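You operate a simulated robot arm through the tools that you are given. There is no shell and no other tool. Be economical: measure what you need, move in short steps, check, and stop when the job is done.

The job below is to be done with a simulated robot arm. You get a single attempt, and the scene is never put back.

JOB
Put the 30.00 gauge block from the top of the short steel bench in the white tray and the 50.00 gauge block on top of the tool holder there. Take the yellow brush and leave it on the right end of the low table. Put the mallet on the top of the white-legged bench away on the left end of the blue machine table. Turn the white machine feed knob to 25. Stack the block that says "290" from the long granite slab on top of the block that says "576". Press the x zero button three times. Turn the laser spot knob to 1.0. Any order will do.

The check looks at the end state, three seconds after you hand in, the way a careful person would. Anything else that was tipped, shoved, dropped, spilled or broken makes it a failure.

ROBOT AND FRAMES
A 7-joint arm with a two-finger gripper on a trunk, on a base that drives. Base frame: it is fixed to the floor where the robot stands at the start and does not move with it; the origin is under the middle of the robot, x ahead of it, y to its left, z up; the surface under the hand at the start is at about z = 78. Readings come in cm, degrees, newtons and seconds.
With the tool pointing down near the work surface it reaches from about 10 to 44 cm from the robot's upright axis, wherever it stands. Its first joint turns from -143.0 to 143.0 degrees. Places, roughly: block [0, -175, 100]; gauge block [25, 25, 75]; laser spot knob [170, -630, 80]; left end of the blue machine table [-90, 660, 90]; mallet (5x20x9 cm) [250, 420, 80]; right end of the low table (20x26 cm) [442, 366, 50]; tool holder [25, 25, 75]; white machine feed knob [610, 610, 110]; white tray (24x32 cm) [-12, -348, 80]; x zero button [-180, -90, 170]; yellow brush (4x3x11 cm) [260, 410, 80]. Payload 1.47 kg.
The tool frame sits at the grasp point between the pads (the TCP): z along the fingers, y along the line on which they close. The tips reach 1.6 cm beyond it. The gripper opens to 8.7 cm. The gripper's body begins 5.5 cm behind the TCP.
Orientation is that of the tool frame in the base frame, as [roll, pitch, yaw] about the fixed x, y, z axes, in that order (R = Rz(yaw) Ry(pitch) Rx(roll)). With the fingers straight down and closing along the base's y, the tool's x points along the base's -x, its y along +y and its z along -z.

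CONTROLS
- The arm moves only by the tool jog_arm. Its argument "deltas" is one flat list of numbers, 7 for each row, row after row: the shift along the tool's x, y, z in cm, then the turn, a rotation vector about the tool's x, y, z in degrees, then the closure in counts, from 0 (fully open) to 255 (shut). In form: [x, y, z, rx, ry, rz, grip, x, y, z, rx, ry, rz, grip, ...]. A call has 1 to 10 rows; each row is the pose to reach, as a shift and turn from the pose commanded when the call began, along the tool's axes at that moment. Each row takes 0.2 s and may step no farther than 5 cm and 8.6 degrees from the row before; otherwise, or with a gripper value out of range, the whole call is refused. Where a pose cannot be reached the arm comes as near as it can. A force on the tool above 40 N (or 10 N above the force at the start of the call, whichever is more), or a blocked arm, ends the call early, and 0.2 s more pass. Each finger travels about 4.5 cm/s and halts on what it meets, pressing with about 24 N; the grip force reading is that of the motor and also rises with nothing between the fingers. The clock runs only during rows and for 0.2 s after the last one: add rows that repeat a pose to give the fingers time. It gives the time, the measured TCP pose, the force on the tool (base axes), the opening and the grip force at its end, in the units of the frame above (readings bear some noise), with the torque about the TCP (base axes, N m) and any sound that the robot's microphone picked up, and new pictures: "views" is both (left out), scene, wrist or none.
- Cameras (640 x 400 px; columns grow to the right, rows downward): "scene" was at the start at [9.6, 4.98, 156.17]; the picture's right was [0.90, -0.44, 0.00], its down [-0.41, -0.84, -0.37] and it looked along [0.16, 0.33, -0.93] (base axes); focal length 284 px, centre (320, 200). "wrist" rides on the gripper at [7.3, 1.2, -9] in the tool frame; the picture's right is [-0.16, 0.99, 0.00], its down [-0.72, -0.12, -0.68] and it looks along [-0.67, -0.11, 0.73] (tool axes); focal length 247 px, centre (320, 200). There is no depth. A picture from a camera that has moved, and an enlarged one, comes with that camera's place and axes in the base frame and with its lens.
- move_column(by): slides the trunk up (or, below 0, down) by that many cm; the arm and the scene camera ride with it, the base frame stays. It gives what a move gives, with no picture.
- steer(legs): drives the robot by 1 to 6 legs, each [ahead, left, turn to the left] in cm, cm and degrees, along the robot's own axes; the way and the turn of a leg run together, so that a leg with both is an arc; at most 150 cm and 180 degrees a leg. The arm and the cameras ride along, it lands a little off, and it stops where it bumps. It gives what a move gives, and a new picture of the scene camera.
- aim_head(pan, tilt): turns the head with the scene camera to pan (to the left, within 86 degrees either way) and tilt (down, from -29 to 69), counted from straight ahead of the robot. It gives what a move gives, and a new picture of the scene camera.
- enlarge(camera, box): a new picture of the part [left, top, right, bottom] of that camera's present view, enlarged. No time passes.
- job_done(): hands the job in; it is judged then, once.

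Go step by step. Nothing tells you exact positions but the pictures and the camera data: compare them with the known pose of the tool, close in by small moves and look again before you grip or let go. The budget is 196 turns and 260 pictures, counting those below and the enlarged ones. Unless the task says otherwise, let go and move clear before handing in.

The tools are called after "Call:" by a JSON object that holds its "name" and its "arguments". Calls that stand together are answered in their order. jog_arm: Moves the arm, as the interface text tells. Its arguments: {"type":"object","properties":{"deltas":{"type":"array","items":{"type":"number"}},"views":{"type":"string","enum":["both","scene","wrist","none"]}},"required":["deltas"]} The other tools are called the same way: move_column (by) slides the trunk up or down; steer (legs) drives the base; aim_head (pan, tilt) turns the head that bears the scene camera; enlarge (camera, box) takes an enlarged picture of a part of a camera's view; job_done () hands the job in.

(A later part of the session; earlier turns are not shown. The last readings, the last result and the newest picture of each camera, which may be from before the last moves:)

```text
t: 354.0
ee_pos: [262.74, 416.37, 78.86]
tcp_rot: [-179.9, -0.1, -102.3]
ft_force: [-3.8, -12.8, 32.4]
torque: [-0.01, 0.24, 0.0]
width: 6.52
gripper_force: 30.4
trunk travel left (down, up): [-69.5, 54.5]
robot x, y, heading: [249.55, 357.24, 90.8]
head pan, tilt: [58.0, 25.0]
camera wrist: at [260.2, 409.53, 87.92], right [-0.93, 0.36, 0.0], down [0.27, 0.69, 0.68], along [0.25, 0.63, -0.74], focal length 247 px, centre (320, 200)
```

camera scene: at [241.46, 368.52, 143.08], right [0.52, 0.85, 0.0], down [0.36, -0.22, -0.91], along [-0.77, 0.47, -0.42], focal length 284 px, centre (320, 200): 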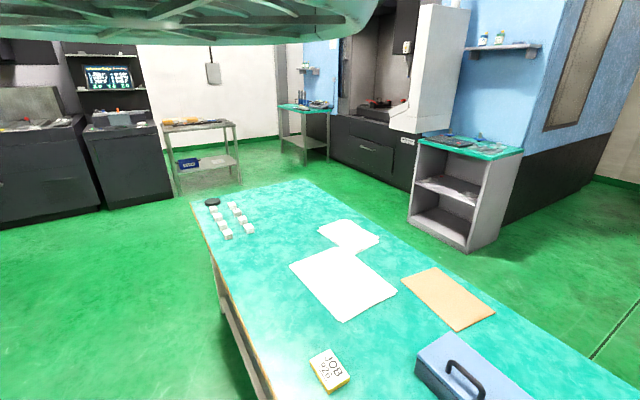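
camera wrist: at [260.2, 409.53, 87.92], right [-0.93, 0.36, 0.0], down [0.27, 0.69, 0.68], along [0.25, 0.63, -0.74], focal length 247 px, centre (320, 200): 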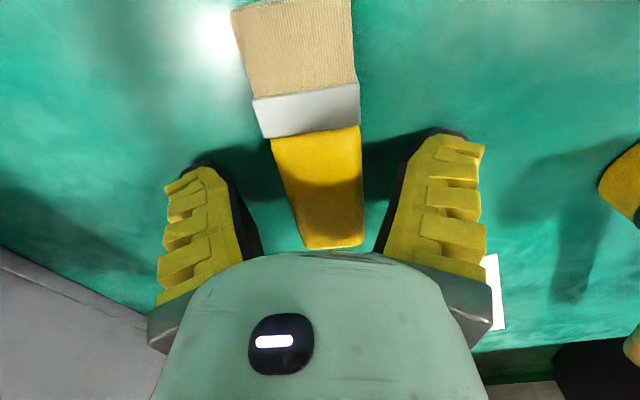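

The tips extend as they close and jam on the bench. Raising gradually while closing.

Call:
{"name": "jog_arm", "arguments": {"deltas": [0, 0, -0.3, 0, 0, 0, 255, 0, 0, -0.5, 0, 0, 0, 255, 0, 0, -0.7, 0, 0, 0, 255, 0, 0, -0.7, 0, 0, 0, 255, 0, 0, -0.7, 0, 0, 0, 255], "views": "wrist"}}

```text
t: 355.2
ee_pos: [262.94, 416.71, 79.6]
tcp_rot: [-179.9, 0.1, -102.2]
ft_force: [-0.7, 4.7, 8.6]
torque: [0.02, 0.09, -0.04]
width: 2.67
gripper_force: 23.9
trunk travel left (down, up): [-69.5, 54.5]
robot x, y, heading: [249.08, 357.12, 90.6]
head pan, tilt: [58.0, 25.0]
camera wrist: at [260.24, 409.72, 88.62], right [-0.93, 0.36, 0.0], down [0.27, 0.68, 0.68], along [0.25, 0.63, -0.73], focal length 247 px, centre (320, 200)
```

wrist: 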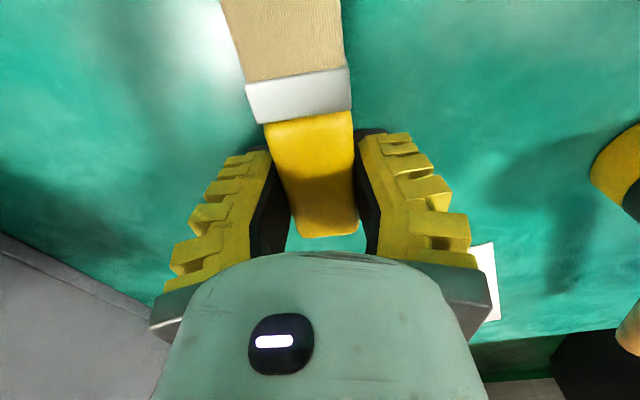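

Gripped (2.7 cm). Lifting with the trunk.

Call:
{"name": "move_column", "arguments": {"by": 25}}

Call:
{"name": "jog_arm", "arguments": {"deltas": [0, 0, 0, 0, 0, 0, 255], "views": "wrist"}}

```text
t: 357.8
ee_pos: [262.87, 416.45, 104.52]
tcp_rot: [-179.9, -0.1, -102.3]
ft_force: [-0.5, 0.1, -1.7]
torque: [-0.01, 0.04, 0.01]
width: 2.64
gripper_force: 24.0
trunk travel left (down, up): [-94.5, 29.5]
robot x, y, heading: [249.36, 356.89, 90.8]
head pan, tilt: [58.0, 25.0]
```

```text
t: 358.2
ee_pos: [262.73, 416.33, 104.72]
tcp_rot: [-179.9, -0.2, -102.3]
ft_force: [0.3, 0.5, -0.7]
torque: [0.05, 0.02, 0.0]
width: 2.63
gripper_force: 23.8
trunk travel left (down, up): [-94.5, 29.5]
robot x, y, heading: [249.14, 356.61, 90.7]
head pan, tilt: [58.0, 25.0]
camera wrist: at [260.2, 409.46, 113.5], right [-0.93, 0.36, 0.0], down [0.27, 0.69, 0.68], along [0.25, 0.63, -0.74], focal length 247 px, centre (320, 200)
```

wrist: 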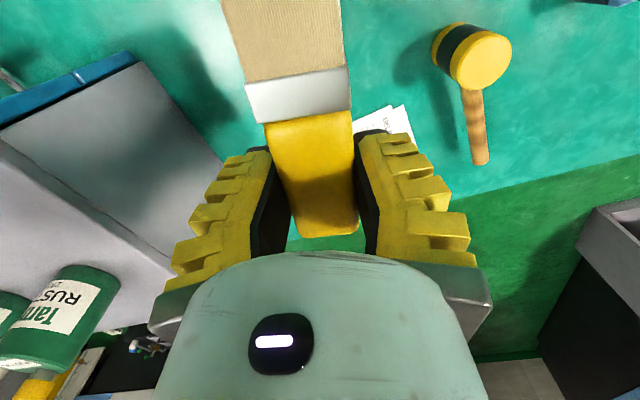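

Brush held. I'll back off to y≈329, move east and then settle over the low table's right end.

Call:
{"name": "steer", "arguments": {"legs": [[-28, 0, 0], [0, -150, 0], [0, -30, 0], [-20, 0, 0]]}}

Call:
{"name": "jog_arm", "arguments": {"deltas": [0, 0, 0, 0, 0, 0, 255], "views": "wrist"}}

```text
t: 370.0
ee_pos: [443.3, 370.15, 104.54]
tcp_rot: [-179.9, -0.2, -102.6]
ft_force: [0.5, -0.3, -0.5]
torque: [0.01, 0.01, -0.02]
width: 2.66
gripper_force: 23.7
trunk travel left (down, up): [-94.5, 29.5]
robot x, y, heading: [429.61, 310.9, 90.5]
head pan, tilt: [58.0, 25.0]
camera scene: at [421.67, 322.41, 164.08], right [0.52, 0.85, 0.0], down [0.36, -0.22, -0.91], along [-0.77, 0.47, -0.42], focal length 284 px, centre (320, 200)
```

scene: 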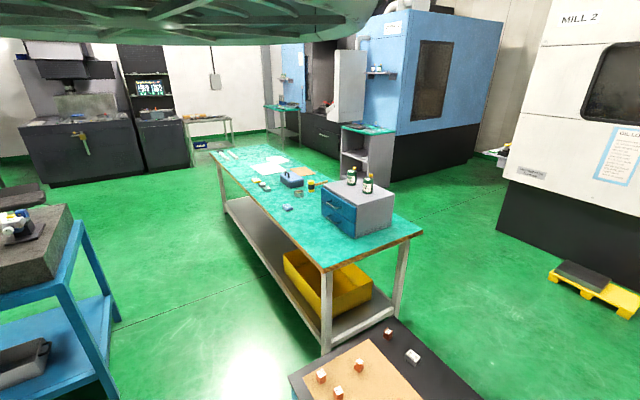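

```text
t: 370.4
ee_pos: [443.3, 370.27, 104.54]
tcp_rot: [-179.9, 0.0, -102.6]
ft_force: [0.0, -0.8, -0.7]
torque: [0.01, 0.0, 0.01]
width: 2.65
gripper_force: 23.8
trunk travel left (down, up): [-94.5, 29.5]
robot x, y, heading: [429.24, 310.88, 90.3]
head pan, tilt: [58.0, 25.0]
camera wrist: at [440.64, 363.3, 113.51], right [-0.93, 0.37, 0.0], down [0.27, 0.68, 0.68], along [0.25, 0.63, -0.73], focal length 247 px, centre (320, 200)
```

wrist: 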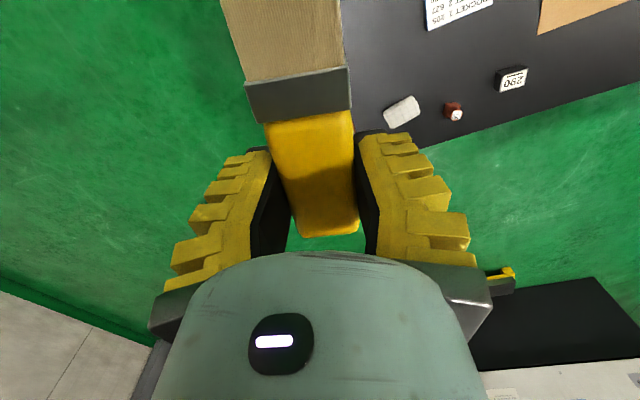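

The table's east end lies beneath the brush, with a decoy 290 block and eraser further west. I'll lower by 35 and look.

Call:
{"name": "move_column", "arguments": {"by": -35}}

Call:
{"name": "jog_arm", "arguments": {"deltas": [0, 0, 0, 0, 0, 0, 255], "views": "wrist"}}

Call:
{"name": "aim_head", "arguments": {"pan": 58, "tilt": 60}}

```text
t: 373.8
ee_pos: [443.19, 370.16, 69.59]
tcp_rot: [-179.9, -0.3, -102.6]
ft_force: [-0.3, -0.3, -0.1]
torque: [0.04, -0.02, -0.01]
width: 2.64
gripper_force: 24.3
trunk travel left (down, up): [-59.5, 64.5]
robot x, y, heading: [429.43, 310.44, 90.3]
head pan, tilt: [58.0, 25.0]
```

```text
t: 374.2
ee_pos: [443.23, 370.27, 69.52]
tcp_rot: [-179.9, -0.1, -102.6]
ft_force: [0.0, -0.8, -0.4]
torque: [-0.01, 0.02, 0.02]
width: 2.64
gripper_force: 23.9
trunk travel left (down, up): [-59.5, 64.5]
robot x, y, heading: [429.05, 310.71, 90.6]
head pan, tilt: [58.0, 25.0]
camera wrist: at [440.63, 363.29, 78.51], right [-0.93, 0.37, 0.0], down [0.27, 0.68, 0.68], along [0.25, 0.63, -0.73], focal length 247 px, centre (320, 200)
```

wrist: 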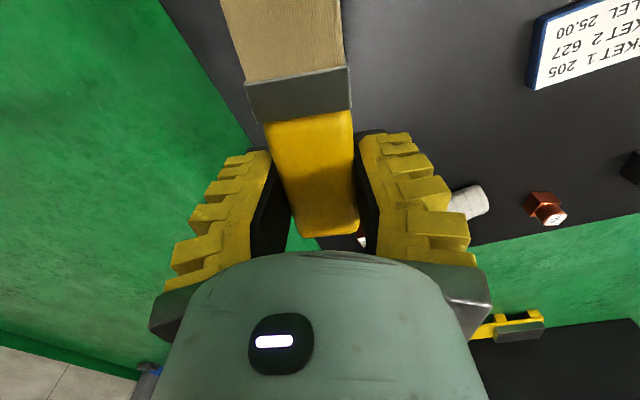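

```text
t: 375.2
ee_pos: [443.3, 370.18, 69.57]
tcp_rot: [-179.9, -0.1, -102.6]
ft_force: [-0.2, -0.2, -0.4]
torque: [0.01, -0.02, 0.02]
width: 2.65
gripper_force: 23.7
trunk travel left (down, up): [-59.5, 64.5]
robot x, y, heading: [429.5, 310.97, 90.3]
head pan, tilt: [58.0, 60.0]
camera scene: at [423.84, 321.08, 124.08], right [0.52, 0.85, 0.0], down [0.74, -0.45, -0.5], along [-0.43, 0.26, -0.87], focal length 284 px, centre (320, 200)
```

scene: 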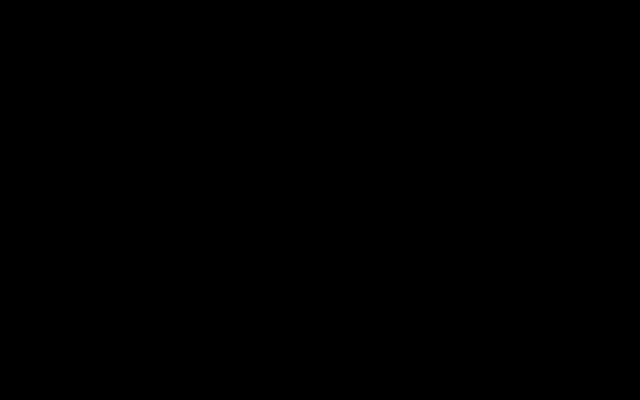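

The table's east edge is at x≈455 and the spot (442, 367) is clear. I'll restore the head and lower the brush to the table.

Call:
{"name": "aim_head", "arguments": {"pan": 62, "tilt": 25}}

Call:
{"name": "move_column", "arguments": {"by": -14}}

Call:
{"name": "jog_arm", "arguments": {"deltas": [0, 0, 0.6, 0, 0, 0, 255, 0, 0, 1.2, 0, 0, 0, 255, 0, 0, 1.8, 0, 0, 0, 255, 0, 0, 2.4, 0, 0, 0, 255, 0, 0, 3, 0, 0, 0, 255], "views": "wrist"}}

```text
t: 376.2
ee_pos: [443.27, 370.13, 69.67]
tcp_rot: [-179.8, -0.2, -102.6]
ft_force: [-0.6, 0.0, -0.5]
torque: [0.0, 0.03, 0.01]
width: 2.65
gripper_force: 24.3
trunk travel left (down, up): [-59.5, 64.5]
robot x, y, heading: [429.71, 310.54, 90.4]
head pan, tilt: [62.0, 25.0]
camera scene: at [421.35, 321.85, 129.07], right [0.46, 0.89, 0.0], down [0.38, -0.2, -0.91], along [-0.8, 0.42, -0.42], focal length 284 px, centre (320, 200)
```

scene: 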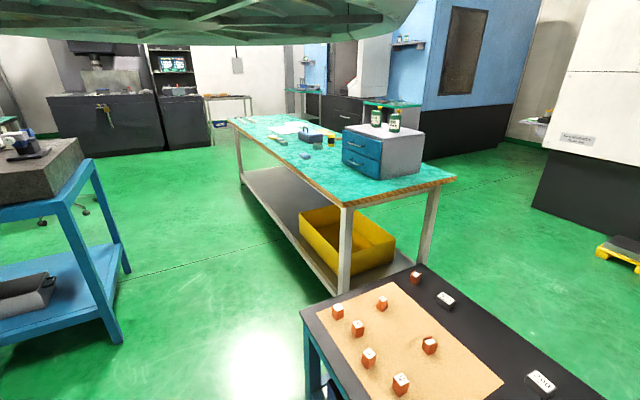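

```text
t: 377.9
ee_pos: [443.18, 370.19, 55.41]
tcp_rot: [-179.9, -0.1, -102.6]
ft_force: [0.1, -0.1, -0.8]
torque: [-0.01, 0.03, 0.01]
width: 2.64
gripper_force: 24.1
trunk travel left (down, up): [-45.5, 78.5]
robot x, y, heading: [429.17, 310.85, 90.5]
head pan, tilt: [62.0, 25.0]
```

```text
t: 379.1
ee_pos: [443.22, 370.14, 52.52]
tcp_rot: [-180.0, -0.2, -102.6]
ft_force: [-0.2, 1.1, -1.3]
torque: [0.01, -0.01, 0.02]
width: 2.66
gripper_force: 24.5
trunk travel left (down, up): [-45.5, 78.5]
robot x, y, heading: [429.34, 310.47, 90.5]
head pan, tilt: [62.0, 25.0]
camera wrist: at [440.62, 363.23, 61.49], right [-0.93, 0.37, 0.0], down [0.27, 0.68, 0.68], along [0.25, 0.63, -0.74], focal length 247 px, centre (320, 200)
```

wrist: 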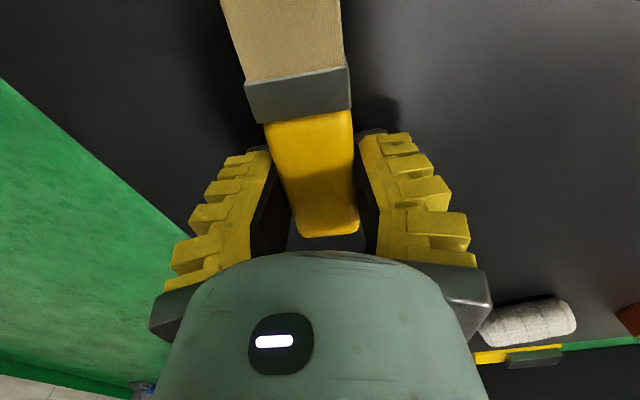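

Not touching yet; continue down slowly.

Call:
{"name": "jog_arm", "arguments": {"deltas": [0, 0, 0.5, 0, 0, 0, 255, 0, 0, 1, 0, 0, 0, 255, 0, 0, 1.5, 0, 0, 0, 255, 0, 0, 2, 0, 0, 0, 255, 0, 0, 2.5, 0, 0, 0, 255, 0, 0, 3, 0, 0, 0, 255], "views": "none"}}

```text
t: 379.8
ee_pos: [443.29, 370.18, 51.69]
tcp_rot: [-180.0, -0.4, -102.6]
ft_force: [-2.5, -7.0, 19.8]
torque: [-0.03, 0.05, 0.02]
width: 2.7
gripper_force: 23.8
trunk travel left (down, up): [-45.5, 78.5]
robot x, y, heading: [429.5, 310.58, 90.3]
head pan, tilt: [62.0, 25.0]
stopped in row 3: the force on the tool passed its limit at 50 N (the readings are from after the stop); the commanded pose is now the measured one
```

Contact. Release and raise with the trunk.

Call:
{"name": "jog_arm", "arguments": {"deltas": [0, 0, -0.3, 0, 0, 0, 255, 0, 0, -0.3, 0, 0, 0, 120, 0, 0, -0.3, 0, 0, 0, 60, 0, 0, -0.3, 0, 0, 0, 0, 0, 0, -0.3, 0, 0, 0, 0], "views": "none"}}

Call:
{"name": "move_column", "arguments": {"by": 30}}

Call:
{"name": "jog_arm", "arguments": {"deltas": [0, 0, 0, 0, 0, 0, 0], "views": "wrist"}}

```text
t: 381.0
ee_pos: [443.24, 370.12, 51.77]
tcp_rot: [-179.9, -0.4, -102.6]
ft_force: [0.4, 0.7, -0.1]
torque: [0.0, 0.02, 0.0]
width: 8.68
gripper_force: 0.1
trunk travel left (down, up): [-45.5, 78.5]
robot x, y, heading: [429.41, 310.6, 90.6]
head pan, tilt: [62.0, 25.0]
```

```text
t: 384.0
ee_pos: [443.25, 370.16, 81.97]
tcp_rot: [179.9, -0.4, -102.6]
ft_force: [-0.2, -0.4, -0.4]
torque: [-0.01, -0.01, 0.0]
width: 8.7
gripper_force: 0.1
trunk travel left (down, up): [-75.5, 48.5]
robot x, y, heading: [429.31, 310.48, 90.5]
head pan, tilt: [62.0, 25.0]
```

```text
t: 384.4
ee_pos: [443.2, 370.15, 81.74]
tcp_rot: [-180.0, -0.3, -102.6]
ft_force: [-0.5, -0.7, -0.1]
torque: [-0.03, 0.02, 0.0]
width: 8.71
gripper_force: 0.1
trunk travel left (down, up): [-75.5, 48.5]
robot x, y, heading: [429.0, 310.49, 90.3]
head pan, tilt: [62.0, 25.0]
camera wrist: at [440.64, 363.3, 90.86], right [-0.93, 0.37, 0.0], down [0.27, 0.69, 0.68], along [0.25, 0.63, -0.74], focal length 247 px, centre (320, 200)
```

wrist: 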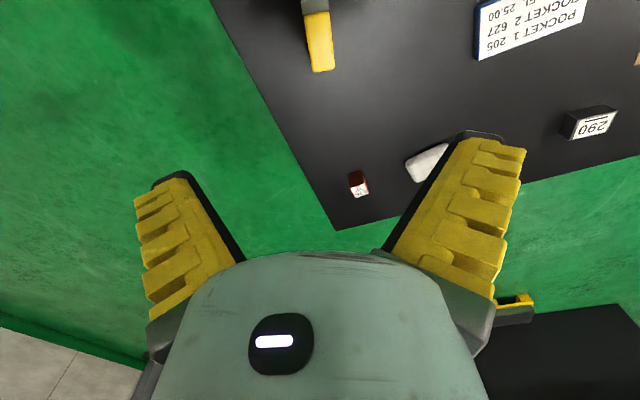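

The brush lies on the right end of the low table. Next is the white machine's feed knob near (610, 610): turn to look.

Call:
{"name": "move_column", "arguments": {"by": 35}}

Call:
{"name": "steer", "arguments": {"legs": [[-10, 0, 0], [0, 0, -100]]}}

```text
t: 387.8
ee_pos: [443.17, 370.09, 116.81]
tcp_rot: [-180.0, -0.4, -102.6]
ft_force: [0.8, 0.5, -0.5]
torque: [0.04, -0.01, 0.02]
width: 8.7
gripper_force: 0.0
trunk travel left (down, up): [-110.5, 13.5]
robot x, y, heading: [429.85, 310.88, 90.7]
head pan, tilt: [62.0, 25.0]
```

```text
t: 393.1
ee_pos: [485.98, 277.37, 116.74]
tcp_rot: [179.9, -0.4, 158.3]
ft_force: [0.4, -0.2, 0.1]
torque: [0.04, -0.02, -0.05]
width: 8.71
gripper_force: 0.0
trunk travel left (down, up): [-110.5, 13.5]
robot x, y, heading: [429.3, 300.67, -9.1]
head pan, tilt: [62.0, 25.0]
camera scene: at [442.08, 306.85, 180.08], right [0.8, -0.6, 0.0], down [-0.25, -0.34, -0.91], along [0.54, 0.73, -0.42], focal length 284 px, centre (320, 200)
```

scene: 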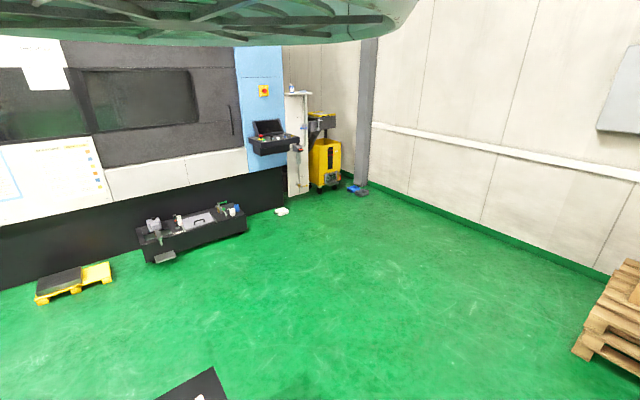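

Call:
{"name": "enlarge", "arguments": {"camera": "scene", "box": [220, 70, 370, 220]}}

```text
2.67 times, centred on (295, 145) of scene
camera zoom: at [442.08, 306.85, 180.08], right [0.8, -0.6, 0.0], down [-0.25, -0.34, -0.91], along [0.54, 0.73, -0.42], focal length 757 px, centre (387, 347)
```

zoom: 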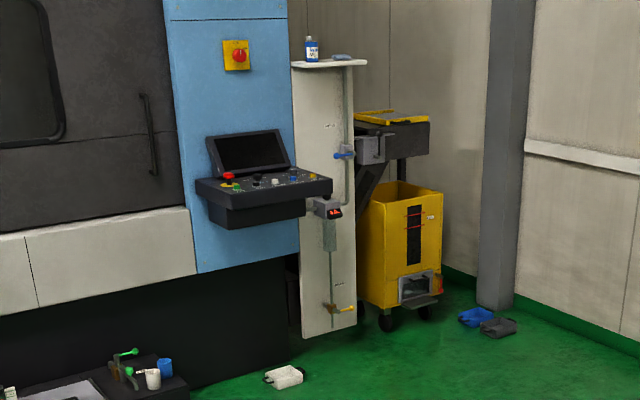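

The console is around (590–610, 590–610) with its panel at z≈110. I'll approach from the south.

Call:
{"name": "move_column", "arguments": {"by": 13}}

Call:
{"name": "steer", "arguments": {"legs": [[150, 0, 0], [0, 0, 99], [150, 0, 0], [85, -6, 0]]}}

Call:
{"name": "jog_arm", "arguments": {"deltas": [0, 0, 0, 0, 0, 0, 0], "views": "wrist"}}

```text
t: 394.7
ee_pos: [485.94, 277.47, 129.83]
tcp_rot: [-180.0, -0.4, 158.1]
ft_force: [0.2, -0.1, -0.3]
torque: [-0.01, 0.01, 0.01]
width: 8.7
gripper_force: 0.0
trunk travel left (down, up): [-123.5, 0.5]
robot x, y, heading: [429.96, 300.49, -8.8]
head pan, tilt: [62.0, 25.0]
```

```text
t: 417.5
ee_pos: [600.14, 572.27, 129.7]
tcp_rot: [180.0, -0.4, -103.3]
ft_force: [-0.5, 0.1, 0.7]
torque: [-0.02, 0.01, -0.01]
width: 8.69
gripper_force: 0.1
trunk travel left (down, up): [-123.5, 0.5]
robot x, y, heading: [585.49, 513.59, 89.8]
head pan, tilt: [62.0, 25.0]
camera scene: at [577.77, 524.27, 193.08], right [0.47, 0.88, 0.0], down [0.37, -0.2, -0.91], along [-0.8, 0.43, -0.42], focal length 284 px, centre (320, 200)
```

scene: 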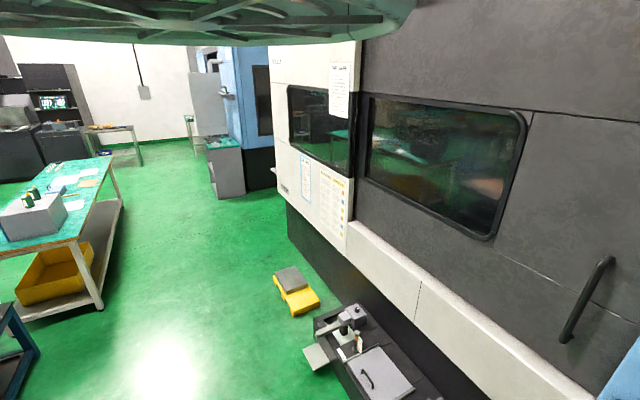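

```text
t: 417.9
ee_pos: [600.22, 572.36, 129.94]
tcp_rot: [-180.0, -0.3, -103.3]
ft_force: [-0.2, 0.4, -0.4]
torque: [0.0, -0.04, 0.0]
width: 8.66
gripper_force: 0.0
trunk travel left (down, up): [-123.5, 0.5]
robot x, y, heading: [585.68, 513.05, 89.5]
head pan, tilt: [62.0, 25.0]
camera wrist: at [597.54, 565.48, 138.85], right [-0.92, 0.38, 0.0], down [0.28, 0.68, 0.67], along [0.26, 0.62, -0.74], focal length 247 px, centre (320, 200)
```

wrist: 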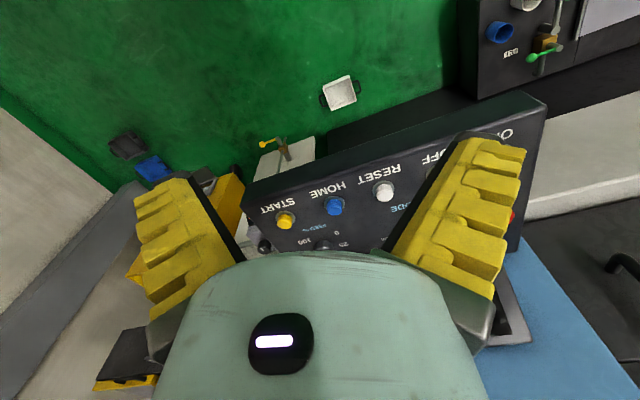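

Call:
{"name": "enlarge", "arguments": {"camera": "wrist", "box": [230, 130, 450, 260]}}

```text
2.91 times, centred on (340, 195) of wrist
camera zoom: at [597.54, 565.48, 138.85], right [-0.92, 0.38, 0.0], down [0.28, 0.68, 0.67], along [0.26, 0.62, -0.74], focal length 718 px, centre (262, 214)
```

zoom: 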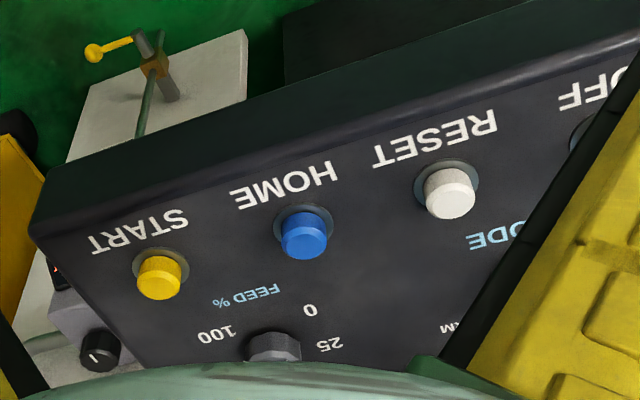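

Found the FEED % knob near (611, 600). I'll move closer to see it fully.

Call:
{"name": "steer", "arguments": {"legs": [[17, -7, 0]]}}

Call:
{"name": "jog_arm", "arguments": {"deltas": [0, 0, 0, 0, 0, -7, 0, 0, 0, 0, 0, 0, -13, 0], "views": "wrist"}}

Call:
{"name": "enlarge", "arguments": {"camera": "wrist", "box": [230, 80, 420, 230]}}

```text
t: 419.5
ee_pos: [607.26, 589.19, 129.82]
tcp_rot: [180.0, -0.4, -103.3]
ft_force: [0.0, 0.3, 0.5]
torque: [0.0, 0.02, 0.0]
width: 8.71
gripper_force: 0.1
trunk travel left (down, up): [-123.5, 0.5]
robot x, y, heading: [592.85, 529.85, 89.6]
head pan, tilt: [62.0, 25.0]
camera scene: at [584.76, 541.17, 193.08], right [0.47, 0.88, 0.0], down [0.37, -0.2, -0.91], along [-0.8, 0.43, -0.42], focal length 284 px, centre (320, 200)
```

scene: 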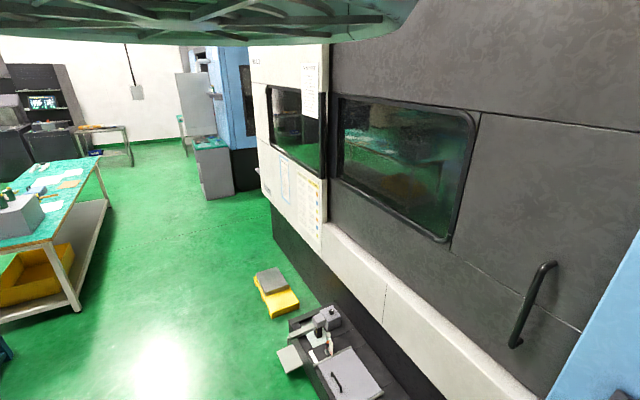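

```text
t: 420.1
ee_pos: [607.15, 589.22, 129.79]
tcp_rot: [179.9, -0.4, -90.2]
ft_force: [0.6, -0.2, 0.2]
torque: [0.01, -0.02, -0.01]
width: 8.72
gripper_force: 0.1
trunk travel left (down, up): [-123.5, 0.5]
robot x, y, heading: [592.5, 529.96, 90.0]
head pan, tilt: [62.0, 25.0]
camera wrist: at [606.14, 581.93, 138.85], right [-0.99, 0.16, 0.0], down [0.12, 0.73, 0.67], along [0.11, 0.67, -0.74], focal length 247 px, centre (320, 200)
```

wrist: 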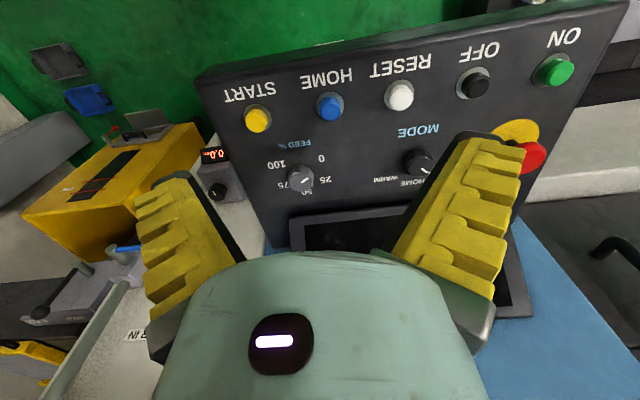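

```text
2.67 times, centred on (325, 155) of wrist
camera zoom: at [606.14, 581.93, 138.85], right [-0.99, 0.16, 0.0], down [0.12, 0.73, 0.67], along [0.11, 0.67, -0.74], focal length 659 px, centre (307, 320)
```

zoom: 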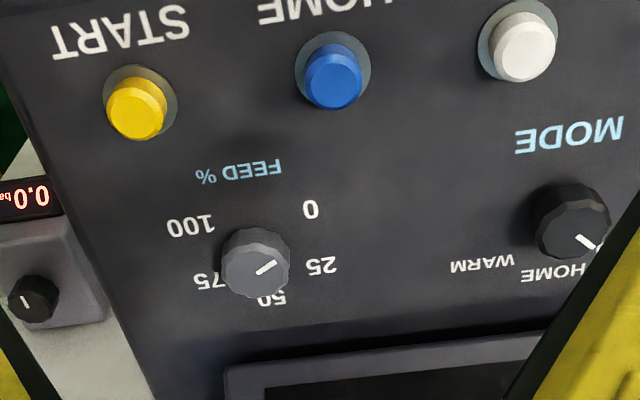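

The dial has 60° steps: 0 at 210°, 25 at 150°, 50 at 90°, with its centre at about (613.1, 605.4), panel z≈105.6. Checking the pointer.

Call:
{"name": "enlarge", "arguments": {"camera": "wrist", "box": [270, 145, 340, 205]}}

```text
6.67 times, centred on (305, 175) of wrist
camera zoom: at [606.14, 581.93, 138.85], right [-0.99, 0.16, 0.0], down [0.12, 0.73, 0.67], along [0.11, 0.67, -0.74], focal length 1646 px, centre (420, 367)
```

zoom: 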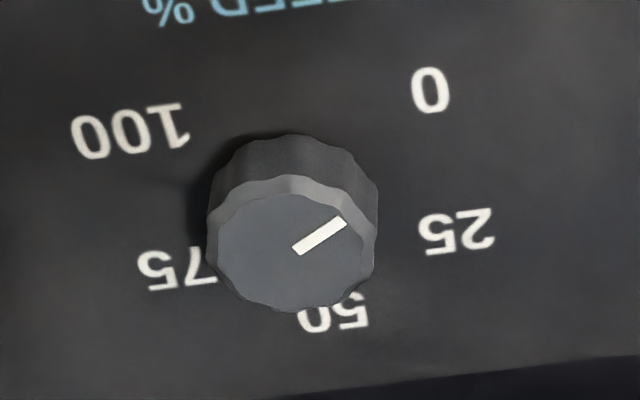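

The pointer is at 0, so it needs 60° clockwise to 25. I'll move over the knob, turning the hand 30° counter-clockwise first.

Call:
{"name": "steer", "arguments": {"legs": [[14, -6, 0]]}}

Call:
{"name": "move_column", "arguments": {"by": -12}}

Call:
{"name": "jog_arm", "arguments": {"deltas": [-1, 0, 0, 0, 0, -8, 0, -2, 0, 0, 0, 0, -16, 0, -2, 0, 0, 0, 0, -24, 0, -2, 0, 0, 0, 0, -30, 0], "views": "wrist"}}

Call:
{"name": "enlarge", "arguments": {"camera": "wrist", "box": [230, 40, 430, 200]}}

```text
t: 421.4
ee_pos: [613.27, 603.13, 129.8]
tcp_rot: [179.9, -0.4, -90.2]
ft_force: [-0.7, -0.8, 0.2]
torque: [0.01, 0.01, 0.0]
width: 8.71
gripper_force: 0.1
trunk travel left (down, up): [-123.5, 0.5]
robot x, y, heading: [598.57, 544.06, 89.6]
head pan, tilt: [62.0, 25.0]
camera scene: at [590.78, 555.06, 193.08], right [0.47, 0.88, 0.0], down [0.37, -0.2, -0.91], along [-0.8, 0.43, -0.42], focal length 284 px, centre (320, 200)
```

scene: 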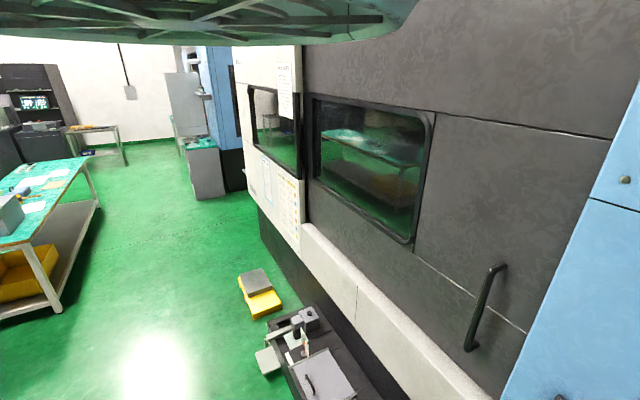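

```text
t: 422.9
ee_pos: [613.37, 602.84, 117.88]
tcp_rot: [179.9, -0.4, -90.3]
ft_force: [1.7, 0.1, -0.4]
torque: [-0.02, 0.01, 0.02]
width: 8.73
gripper_force: 0.0
trunk travel left (down, up): [-111.5, 12.5]
robot x, y, heading: [598.88, 543.74, 89.8]
head pan, tilt: [62.0, 25.0]
```

```text
t: 423.9
ee_pos: [613.2, 604.9, 118.03]
tcp_rot: [179.8, -0.3, -60.2]
ft_force: [-0.2, 0.3, 1.2]
torque: [-0.02, -0.02, 0.02]
width: 8.7
gripper_force: 0.0
trunk travel left (down, up): [-111.5, 12.5]
robot x, y, heading: [599.1, 543.97, 89.4]
head pan, tilt: [62.0, 25.0]
camera wrist: at [615.97, 597.97, 127.02], right [-0.94, -0.35, 0.0], down [-0.26, 0.69, 0.68], along [-0.24, 0.63, -0.74], focal length 247 px, centre (320, 200)
```

wrist: 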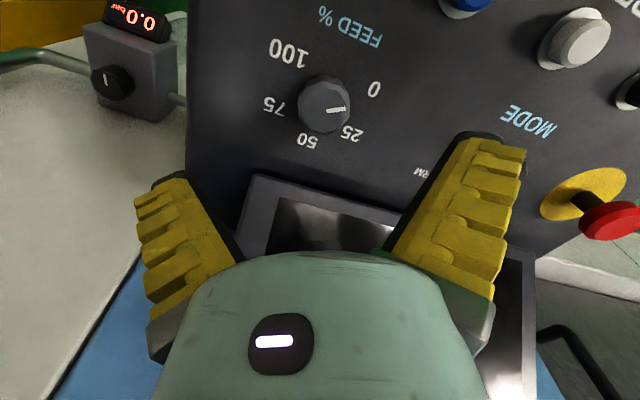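

```text
2.50 times, centred on (330, 120) of wrist
camera zoom: at [615.97, 597.97, 127.02], right [-0.94, -0.35, 0.0], down [-0.26, 0.69, 0.68], along [-0.24, 0.63, -0.74], focal length 617 px, centre (295, 400)
```

zoom: 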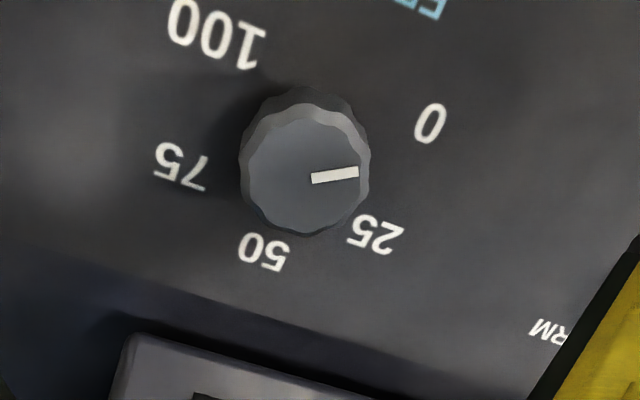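

The knob top is at z≈108.1, centre (612.9, 605.15), panel z≈105.4. Descending and gripping.

Call:
{"name": "jog_arm", "arguments": {"deltas": [-0.37, 0.14, 4, 0, 0, 0, 0, -0.37, 0.14, 7, 0, 0, 0, 0, -0.37, 0.14, 9.8, 0, 0, 0, 0, -0.37, 0.14, 9.8, 0, 0, 0, 150, -0.37, 0.14, 9.8, 0, 0, 0, 255, -0.37, 0.14, 9.8, 0, 0, 0, 255, -0.37, 0.14, 9.8, 0, 0, 0, 255], "views": "wrist"}}

```text
t: 425.5
ee_pos: [612.26, 603.3, 115.72]
tcp_rot: [179.7, -0.3, -60.3]
ft_force: [0.1, -1.0, 0.9]
torque: [-0.02, -0.01, -0.05]
width: 1.07
gripper_force: 5.9
out of reach, approached as far as the arm can: row 1, 2, 3, 4, 5, 6, 7
trunk travel left (down, up): [-111.5, 12.5]
robot x, y, heading: [598.56, 543.59, 89.7]
head pan, tilt: [62.0, 25.0]
camera wrist: at [614.99, 596.25, 124.7], right [-0.94, -0.35, 0.0], down [-0.26, 0.69, 0.68], along [-0.24, 0.63, -0.74], focal length 247 px, centre (320, 200)
```

wrist: 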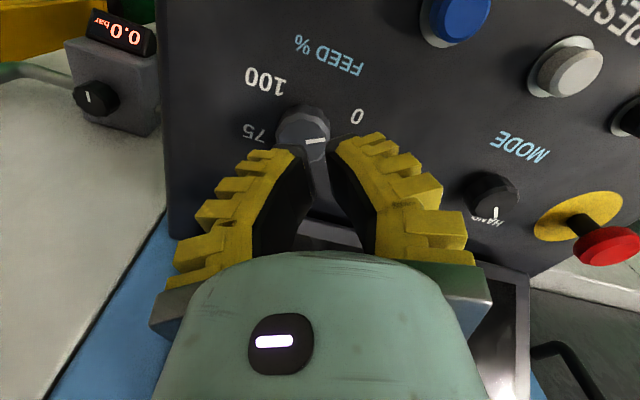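

Out of reach downward. I'll open, pull the arm back 4 cm, drive ahead 5 cm, and use the trunk to descend.

Call:
{"name": "jog_arm", "arguments": {"deltas": [1.5, 0.9, -1, 0, 0, 0, 0, 3, 1.7, -2, 0, 0, 0, 0, 3, 1.7, -2, 0, 0, 0, 0, 3, 1.7, -2, 0, 0, 0, 0], "views": "none"}}

Call:
{"name": "steer", "arguments": {"legs": [[5, 0, 0]]}}

Call:
{"name": "move_column", "arguments": {"by": -4}}

```text
t: 426.5
ee_pos: [612.27, 599.79, 117.75]
tcp_rot: [179.7, -0.5, -60.3]
ft_force: [-0.7, -0.1, -0.3]
torque: [0.02, -0.03, 0.0]
width: 8.68
gripper_force: 0.0
trunk travel left (down, up): [-111.5, 12.5]
robot x, y, heading: [599.12, 543.56, 89.8]
head pan, tilt: [62.0, 25.0]
```

```text
t: 427.5
ee_pos: [612.23, 604.67, 117.63]
tcp_rot: [179.7, -0.4, -60.4]
ft_force: [-0.6, -0.7, -0.2]
torque: [-0.02, 0.01, -0.01]
width: 8.68
gripper_force: 0.0
trunk travel left (down, up): [-111.5, 12.5]
robot x, y, heading: [598.87, 548.64, 89.7]
head pan, tilt: [62.0, 25.0]
camera scene: at [590.8, 560.06, 181.08], right [0.47, 0.88, 0.0], down [0.37, -0.2, -0.91], along [-0.8, 0.43, -0.42], focal length 284 px, centre (320, 200)
```

scene: 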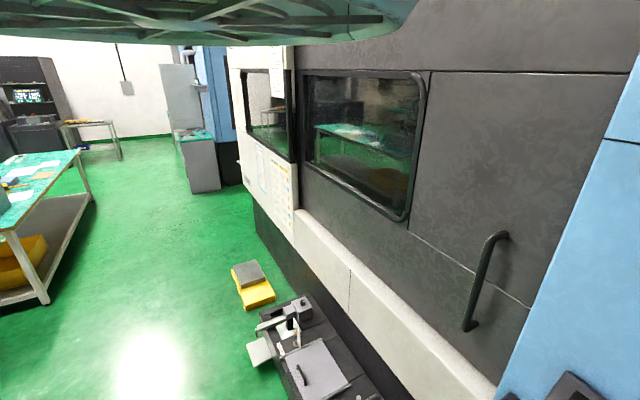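

```text
t: 428.3
ee_pos: [612.45, 604.76, 113.69]
tcp_rot: [179.7, -0.3, -60.3]
ft_force: [-0.5, 1.0, 0.2]
torque: [-0.05, -0.03, 0.04]
width: 8.72
gripper_force: 0.1
trunk travel left (down, up): [-107.5, 16.5]
robot x, y, heading: [598.78, 548.82, 89.9]
head pan, tilt: [62.0, 25.0]
```

Adjusting and checking alignment.

Call:
{"name": "jog_arm", "arguments": {"deltas": [-0.1, -0.7, 0, 0, 0, 0, 0, -0.1, -0.7, 0, 0, 0, 0, 0], "views": "wrist"}}

```text
t: 428.9
ee_pos: [612.94, 605.14, 113.59]
tcp_rot: [179.8, -0.3, -60.3]
ft_force: [0.0, -0.3, -0.4]
torque: [-0.01, -0.05, -0.01]
width: 8.72
gripper_force: 0.1
trunk travel left (down, up): [-107.5, 16.5]
robot x, y, heading: [599.04, 548.56, 89.7]
head pan, tilt: [62.0, 25.0]
camera wrist: at [615.57, 598.26, 122.72], right [-0.94, -0.35, 0.0], down [-0.26, 0.69, 0.68], along [-0.24, 0.63, -0.74], focal length 247 px, centre (320, 200)
```

wrist: 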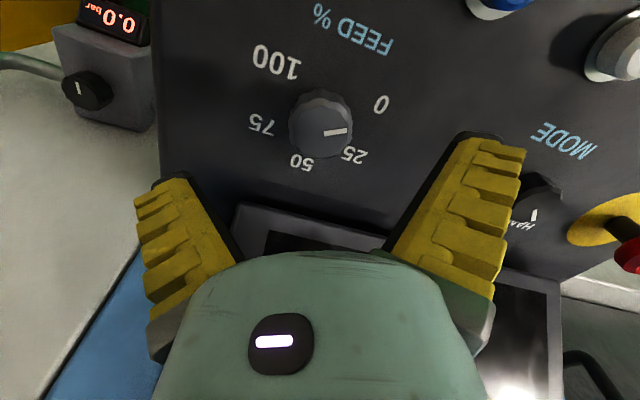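

Centred. Lowering with the trunk and gripping.

Call:
{"name": "move_column", "arguments": {"by": -5.4}}

Call:
{"name": "jog_arm", "arguments": {"deltas": [0, 0, 0, 0, 0, 0, 150, 0, 0, 0, 0, 0, 0, 255, 0, 0, 0, 0, 0, 0, 255, 0, 0, 0, 0, 0, 0, 255, 0, 0, 0, 0, 0, 0, 255], "views": "wrist"}}

```text
t: 429.9
ee_pos: [612.75, 605.08, 108.22]
tcp_rot: [179.7, -0.3, -60.2]
ft_force: [-0.6, 0.3, 1.6]
torque: [0.01, -0.02, -0.02]
width: 8.71
gripper_force: 0.0
trunk travel left (down, up): [-102.1, 21.9]
robot x, y, heading: [598.5, 549.31, 89.7]
head pan, tilt: [62.0, 25.0]
```

```text
t: 431.1
ee_pos: [612.91, 605.05, 108.25]
tcp_rot: [179.6, -0.3, -60.3]
ft_force: [-3.1, -4.7, 8.9]
torque: [-0.29, -0.2, 0.01]
width: 3.53
gripper_force: 30.5
trunk travel left (down, up): [-102.1, 21.9]
robot x, y, heading: [598.62, 549.17, 89.9]
head pan, tilt: [62.0, 25.0]
camera wrist: at [615.53, 598.22, 117.32], right [-0.94, -0.35, 0.01], down [-0.26, 0.69, 0.67], along [-0.24, 0.63, -0.74], focal length 247 px, centre (320, 200)
```

wrist: 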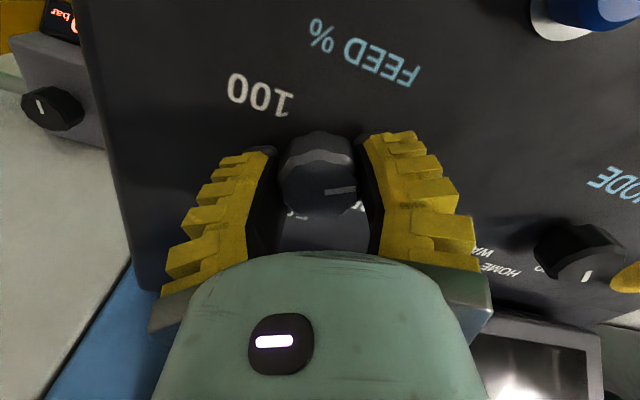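

Gripped. Rotating 60° clockwise, then release and rise.

Call:
{"name": "jog_arm", "arguments": {"deltas": [0, 0, 0, 0, 0, 8.5, 255, 0, 0, 0, 0, 0, 17, 255, 0, 0, 0, 0, 0, 25.5, 255, 0, 0, 0, 0, 0, 34, 255, 0, 0, 0, 0, 0, 42.5, 255, 0, 0, 0, 0, 0, 51, 255, 0, 0, 0, 0, 0, 60, 255, 0, 0, 0, 0, 0, 60, 255], "views": "none"}}

```text
refused: row 7 steps farther than a row can; nothing moved
```

Call:
{"name": "jog_arm", "arguments": {"deltas": [0, 0, 0, 0, 0, 7.5, 255, 0, 0, 0, 0, 0, 15, 255, 0, 0, 0, 0, 0, 22.5, 255, 0, 0, 0, 0, 0, 30, 255, 0, 0, 0, 0, 0, 37.5, 255, 0, 0, 0, 0, 0, 45, 255, 0, 0, 0, 0, 0, 52.5, 255, 0, 0, 0, 0, 0, 60.5, 255, 0, 0, 0, 0, 0, 60.5, 255], "views": "none"}}

Call:
{"name": "jog_arm", "arguments": {"deltas": [0, 0, 0, 0, 0, 0, 150, 0, 0, 0, 0, 0, 0, 50, 0, 0, 0, 0, 0, 0, 0, 0, 0, 0, 0, 0, 0, 0], "views": "none"}}

Call:
{"name": "move_column", "arguments": {"by": 9}}

Call:
{"name": "enlarge", "arguments": {"camera": "wrist", "box": [230, 40, 430, 200]}}

```text
t: 433.1
ee_pos: [612.91, 605.1, 108.17]
tcp_rot: [-179.8, -0.3, -120.9]
ft_force: [-1.0, -9.4, 10.8]
torque: [-0.05, 0.26, -0.01]
width: 3.49
gripper_force: 30.5
trunk travel left (down, up): [-102.1, 21.9]
robot x, y, heading: [598.65, 548.93, 89.6]
head pan, tilt: [62.0, 25.0]
```

```text
t: 434.1
ee_pos: [612.86, 605.17, 108.26]
tcp_rot: [-179.8, -0.4, -120.9]
ft_force: [0.6, 0.1, -0.4]
torque: [0.01, 0.0, 0.03]
width: 8.66
gripper_force: 0.0
trunk travel left (down, up): [-102.1, 21.9]
robot x, y, heading: [598.62, 548.56, 89.7]
head pan, tilt: [62.0, 25.0]
```

```text
t: 435.3
ee_pos: [612.84, 605.14, 117.34]
tcp_rot: [-179.8, -0.4, -120.8]
ft_force: [-0.9, -0.2, 0.7]
torque: [-0.01, -0.03, 0.01]
width: 8.7
gripper_force: 0.0
trunk travel left (down, up): [-111.1, 12.9]
robot x, y, heading: [598.96, 548.47, 89.8]
head pan, tilt: [62.0, 25.0]
```

```text
2.50 times, centred on (330, 120) of wrist
camera zoom: at [608.22, 599.47, 126.3], right [-0.77, 0.64, 0.0], down [0.47, 0.57, 0.68], along [0.44, 0.52, -0.74], focal length 617 px, centre (295, 400)
```

zoom: 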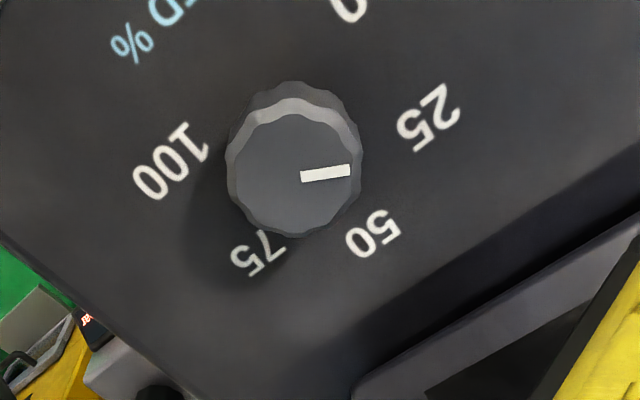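

The feed knob reads 25. Last job: the mallet. I'll back away and drive to the north side of the white-legged bench, facing south.

Call:
{"name": "steer", "arguments": {"legs": [[-40, 0, 0], [0, 0, 90], [150, 0, 0], [150, 0, 0], [37, 0, 0], [0, 0, 90]]}}

Call:
{"name": "jog_arm", "arguments": {"deltas": [0, 0, 0, 0, 0, -8, 0, 0, 0, 0, 0, 0, -16, 0, 0, 0, 0, 0, 0, -24, 0, 0, 0, 0, 0, 0, -30, 0], "views": "wrist"}}

```text
t: 461.4
ee_pos: [245.79, 461.55, 117.29]
tcp_rot: [-179.7, -0.4, 58.6]
ft_force: [-0.5, -0.4, -0.1]
torque: [0.0, -0.02, -0.03]
width: 8.7
gripper_force: 0.0
trunk travel left (down, up): [-111.1, 12.9]
robot x, y, heading: [260.42, 517.84, -90.8]
head pan, tilt: [62.0, 25.0]
camera scene: at [268.55, 506.21, 180.68], right [-0.48, -0.88, 0.0], down [-0.37, 0.2, -0.91], along [0.79, -0.44, -0.42], focal length 284 px, centre (320, 200)
```

scene: 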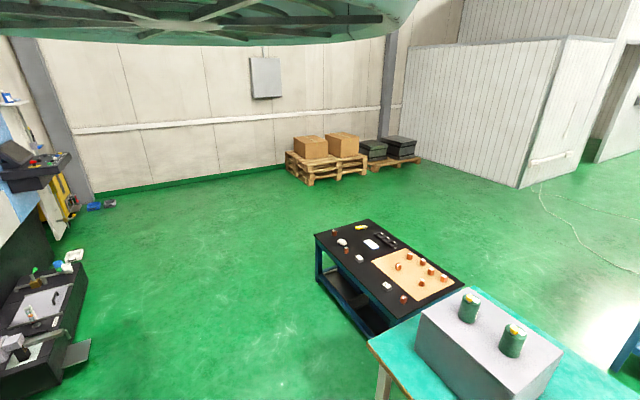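

```text
t: 462.4
ee_pos: [245.77, 461.53, 117.24]
tcp_rot: [179.9, -0.6, 88.7]
ft_force: [-0.4, 0.3, -0.5]
torque: [0.0, -0.03, -0.02]
width: 8.7
gripper_force: 0.1
trunk travel left (down, up): [-111.1, 12.9]
robot x, y, heading: [260.71, 517.83, -91.0]
head pan, tilt: [62.0, 25.0]
camera wrist: at [247.19, 468.7, 126.32], right [0.98, -0.18, 0.0], down [-0.13, -0.73, 0.67], along [-0.12, -0.66, -0.74], focal length 247 px, centre (320, 200)
```

wrist: 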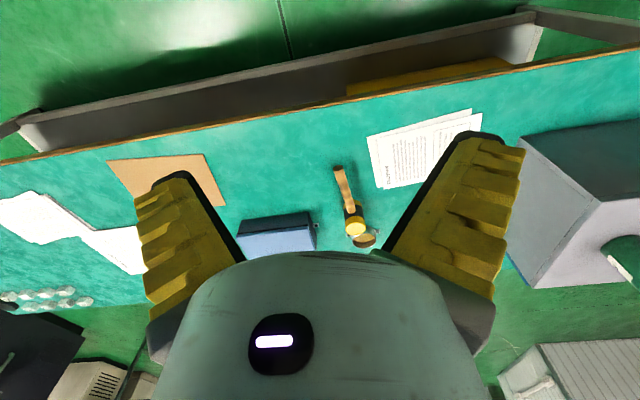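

The mallet is straight ahead with its head at about (247.3, 422). I'll drive in 37 cm and lower.

Call:
{"name": "steer", "arguments": {"legs": [[37, 0, 0]]}}

Call:
{"name": "move_column", "arguments": {"by": -18}}

Call:
{"name": "jog_arm", "arguments": {"deltas": [0, 0, 0, 0, 0, 0, 0], "views": "wrist"}}

Call:
{"name": "enlarge", "arguments": {"camera": "wrist", "box": [230, 20, 430, 180]}}

```text
t: 464.8
ee_pos: [245.1, 424.51, 117.27]
tcp_rot: [179.9, -0.5, 88.5]
ft_force: [-0.3, 0.1, -0.2]
torque: [-0.02, -0.01, -0.01]
width: 8.7
gripper_force: 0.1
trunk travel left (down, up): [-111.1, 12.9]
robot x, y, heading: [259.9, 481.16, -90.8]
head pan, tilt: [62.0, 25.0]
camera scene: at [267.95, 469.14, 180.68], right [-0.48, -0.88, 0.0], down [-0.37, 0.2, -0.91], along [0.79, -0.44, -0.42], focal length 284 px, centre (320, 200)
```

scene: 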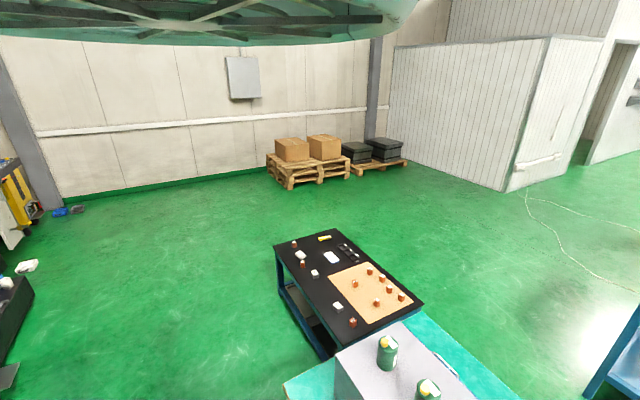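

```text
t: 466.8
ee_pos: [245.25, 424.53, 99.23]
tcp_rot: [-180.0, -0.4, 88.5]
ft_force: [-0.2, 0.1, 0.0]
torque: [0.04, 0.03, 0.01]
width: 8.72
gripper_force: 0.0
trunk travel left (down, up): [-93.1, 30.9]
robot x, y, heading: [259.84, 480.83, -90.9]
head pan, tilt: [62.0, 25.0]
```

```text
t: 467.2
ee_pos: [245.1, 424.53, 99.32]
tcp_rot: [179.9, -0.4, 88.5]
ft_force: [0.9, 0.3, 0.4]
torque: [0.0, 0.02, 0.0]
width: 8.71
gripper_force: 0.0
trunk travel left (down, up): [-93.1, 30.9]
robot x, y, heading: [259.97, 480.64, -90.8]
head pan, tilt: [62.0, 25.0]
camera wrist: at [246.58, 431.63, 108.33], right [0.98, -0.18, 0.0], down [-0.14, -0.73, 0.67], along [-0.12, -0.66, -0.74], focal length 247 px, centre (320, 200)
```

wrist: 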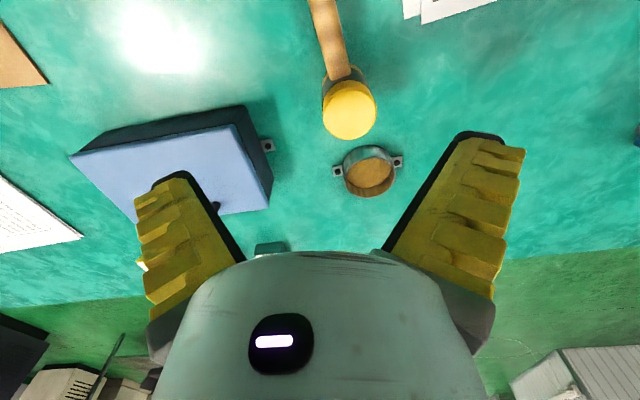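

```text
2.50 times, centred on (330, 100) of wrist
camera zoom: at [246.58, 431.63, 108.33], right [0.98, -0.18, 0.0], down [-0.14, -0.73, 0.67], along [-0.12, -0.66, -0.74], focal length 617 px, centre (295, 450)
```

zoom: 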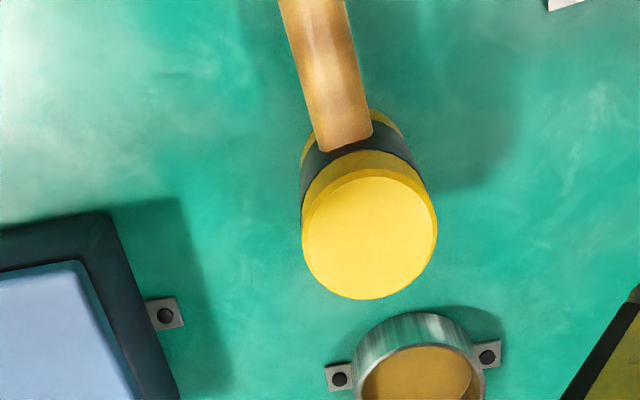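

The head's top is at z≈86, centre (247.7, 421.75). I'll nudge the base and descend with the trunk.

Call:
{"name": "steer", "arguments": {"legs": [[2.8, 2.5, 0]]}}

Call:
{"name": "move_column", "arguments": {"by": -9}}

Call:
{"name": "jog_arm", "arguments": {"deltas": [0, 0, 0, 0, 0, 0, 0], "views": "wrist"}}

```text
t: 468.1
ee_pos: [247.58, 421.65, 99.28]
tcp_rot: [179.9, -0.5, 88.4]
ft_force: [-0.6, 1.0, 0.0]
torque: [-0.02, -0.01, -0.02]
width: 8.69
gripper_force: 0.1
trunk travel left (down, up): [-93.1, 30.9]
robot x, y, heading: [261.92, 477.7, -90.9]
head pan, tilt: [62.0, 25.0]
camera scene: at [270.39, 466.31, 162.68], right [-0.48, -0.88, 0.0], down [-0.37, 0.2, -0.91], along [0.79, -0.44, -0.42], focal length 284 px, centre (320, 200)
```

scene: 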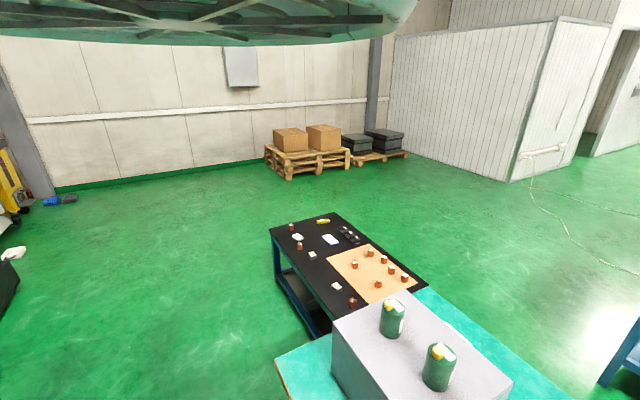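

```text
t: 469.3
ee_pos: [247.64, 421.66, 90.31]
tcp_rot: [180.0, -0.5, 88.4]
ft_force: [-0.5, 0.8, 0.0]
torque: [0.01, -0.01, 0.0]
width: 8.72
gripper_force: 0.0
trunk travel left (down, up): [-84.1, 39.9]
robot x, y, heading: [262.22, 477.51, -91.1]
head pan, tilt: [62.0, 25.0]
```

```text
t: 469.7
ee_pos: [247.63, 421.68, 90.39]
tcp_rot: [179.9, -0.5, 88.6]
ft_force: [0.7, 0.0, -1.1]
torque: [-0.02, 0.01, 0.0]
width: 8.7
gripper_force: 0.1
trunk travel left (down, up): [-84.1, 39.9]
robot x, y, heading: [262.29, 477.54, -91.0]
head pan, tilt: [62.0, 25.0]
camera wrist: at [249.02, 428.81, 99.33], right [0.98, -0.18, 0.0], down [-0.14, -0.73, 0.67], along [-0.12, -0.66, -0.74], focal length 247 px, centre (320, 200)
```

wrist: 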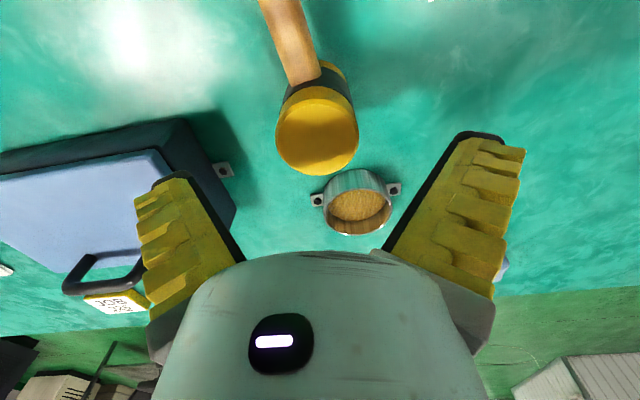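

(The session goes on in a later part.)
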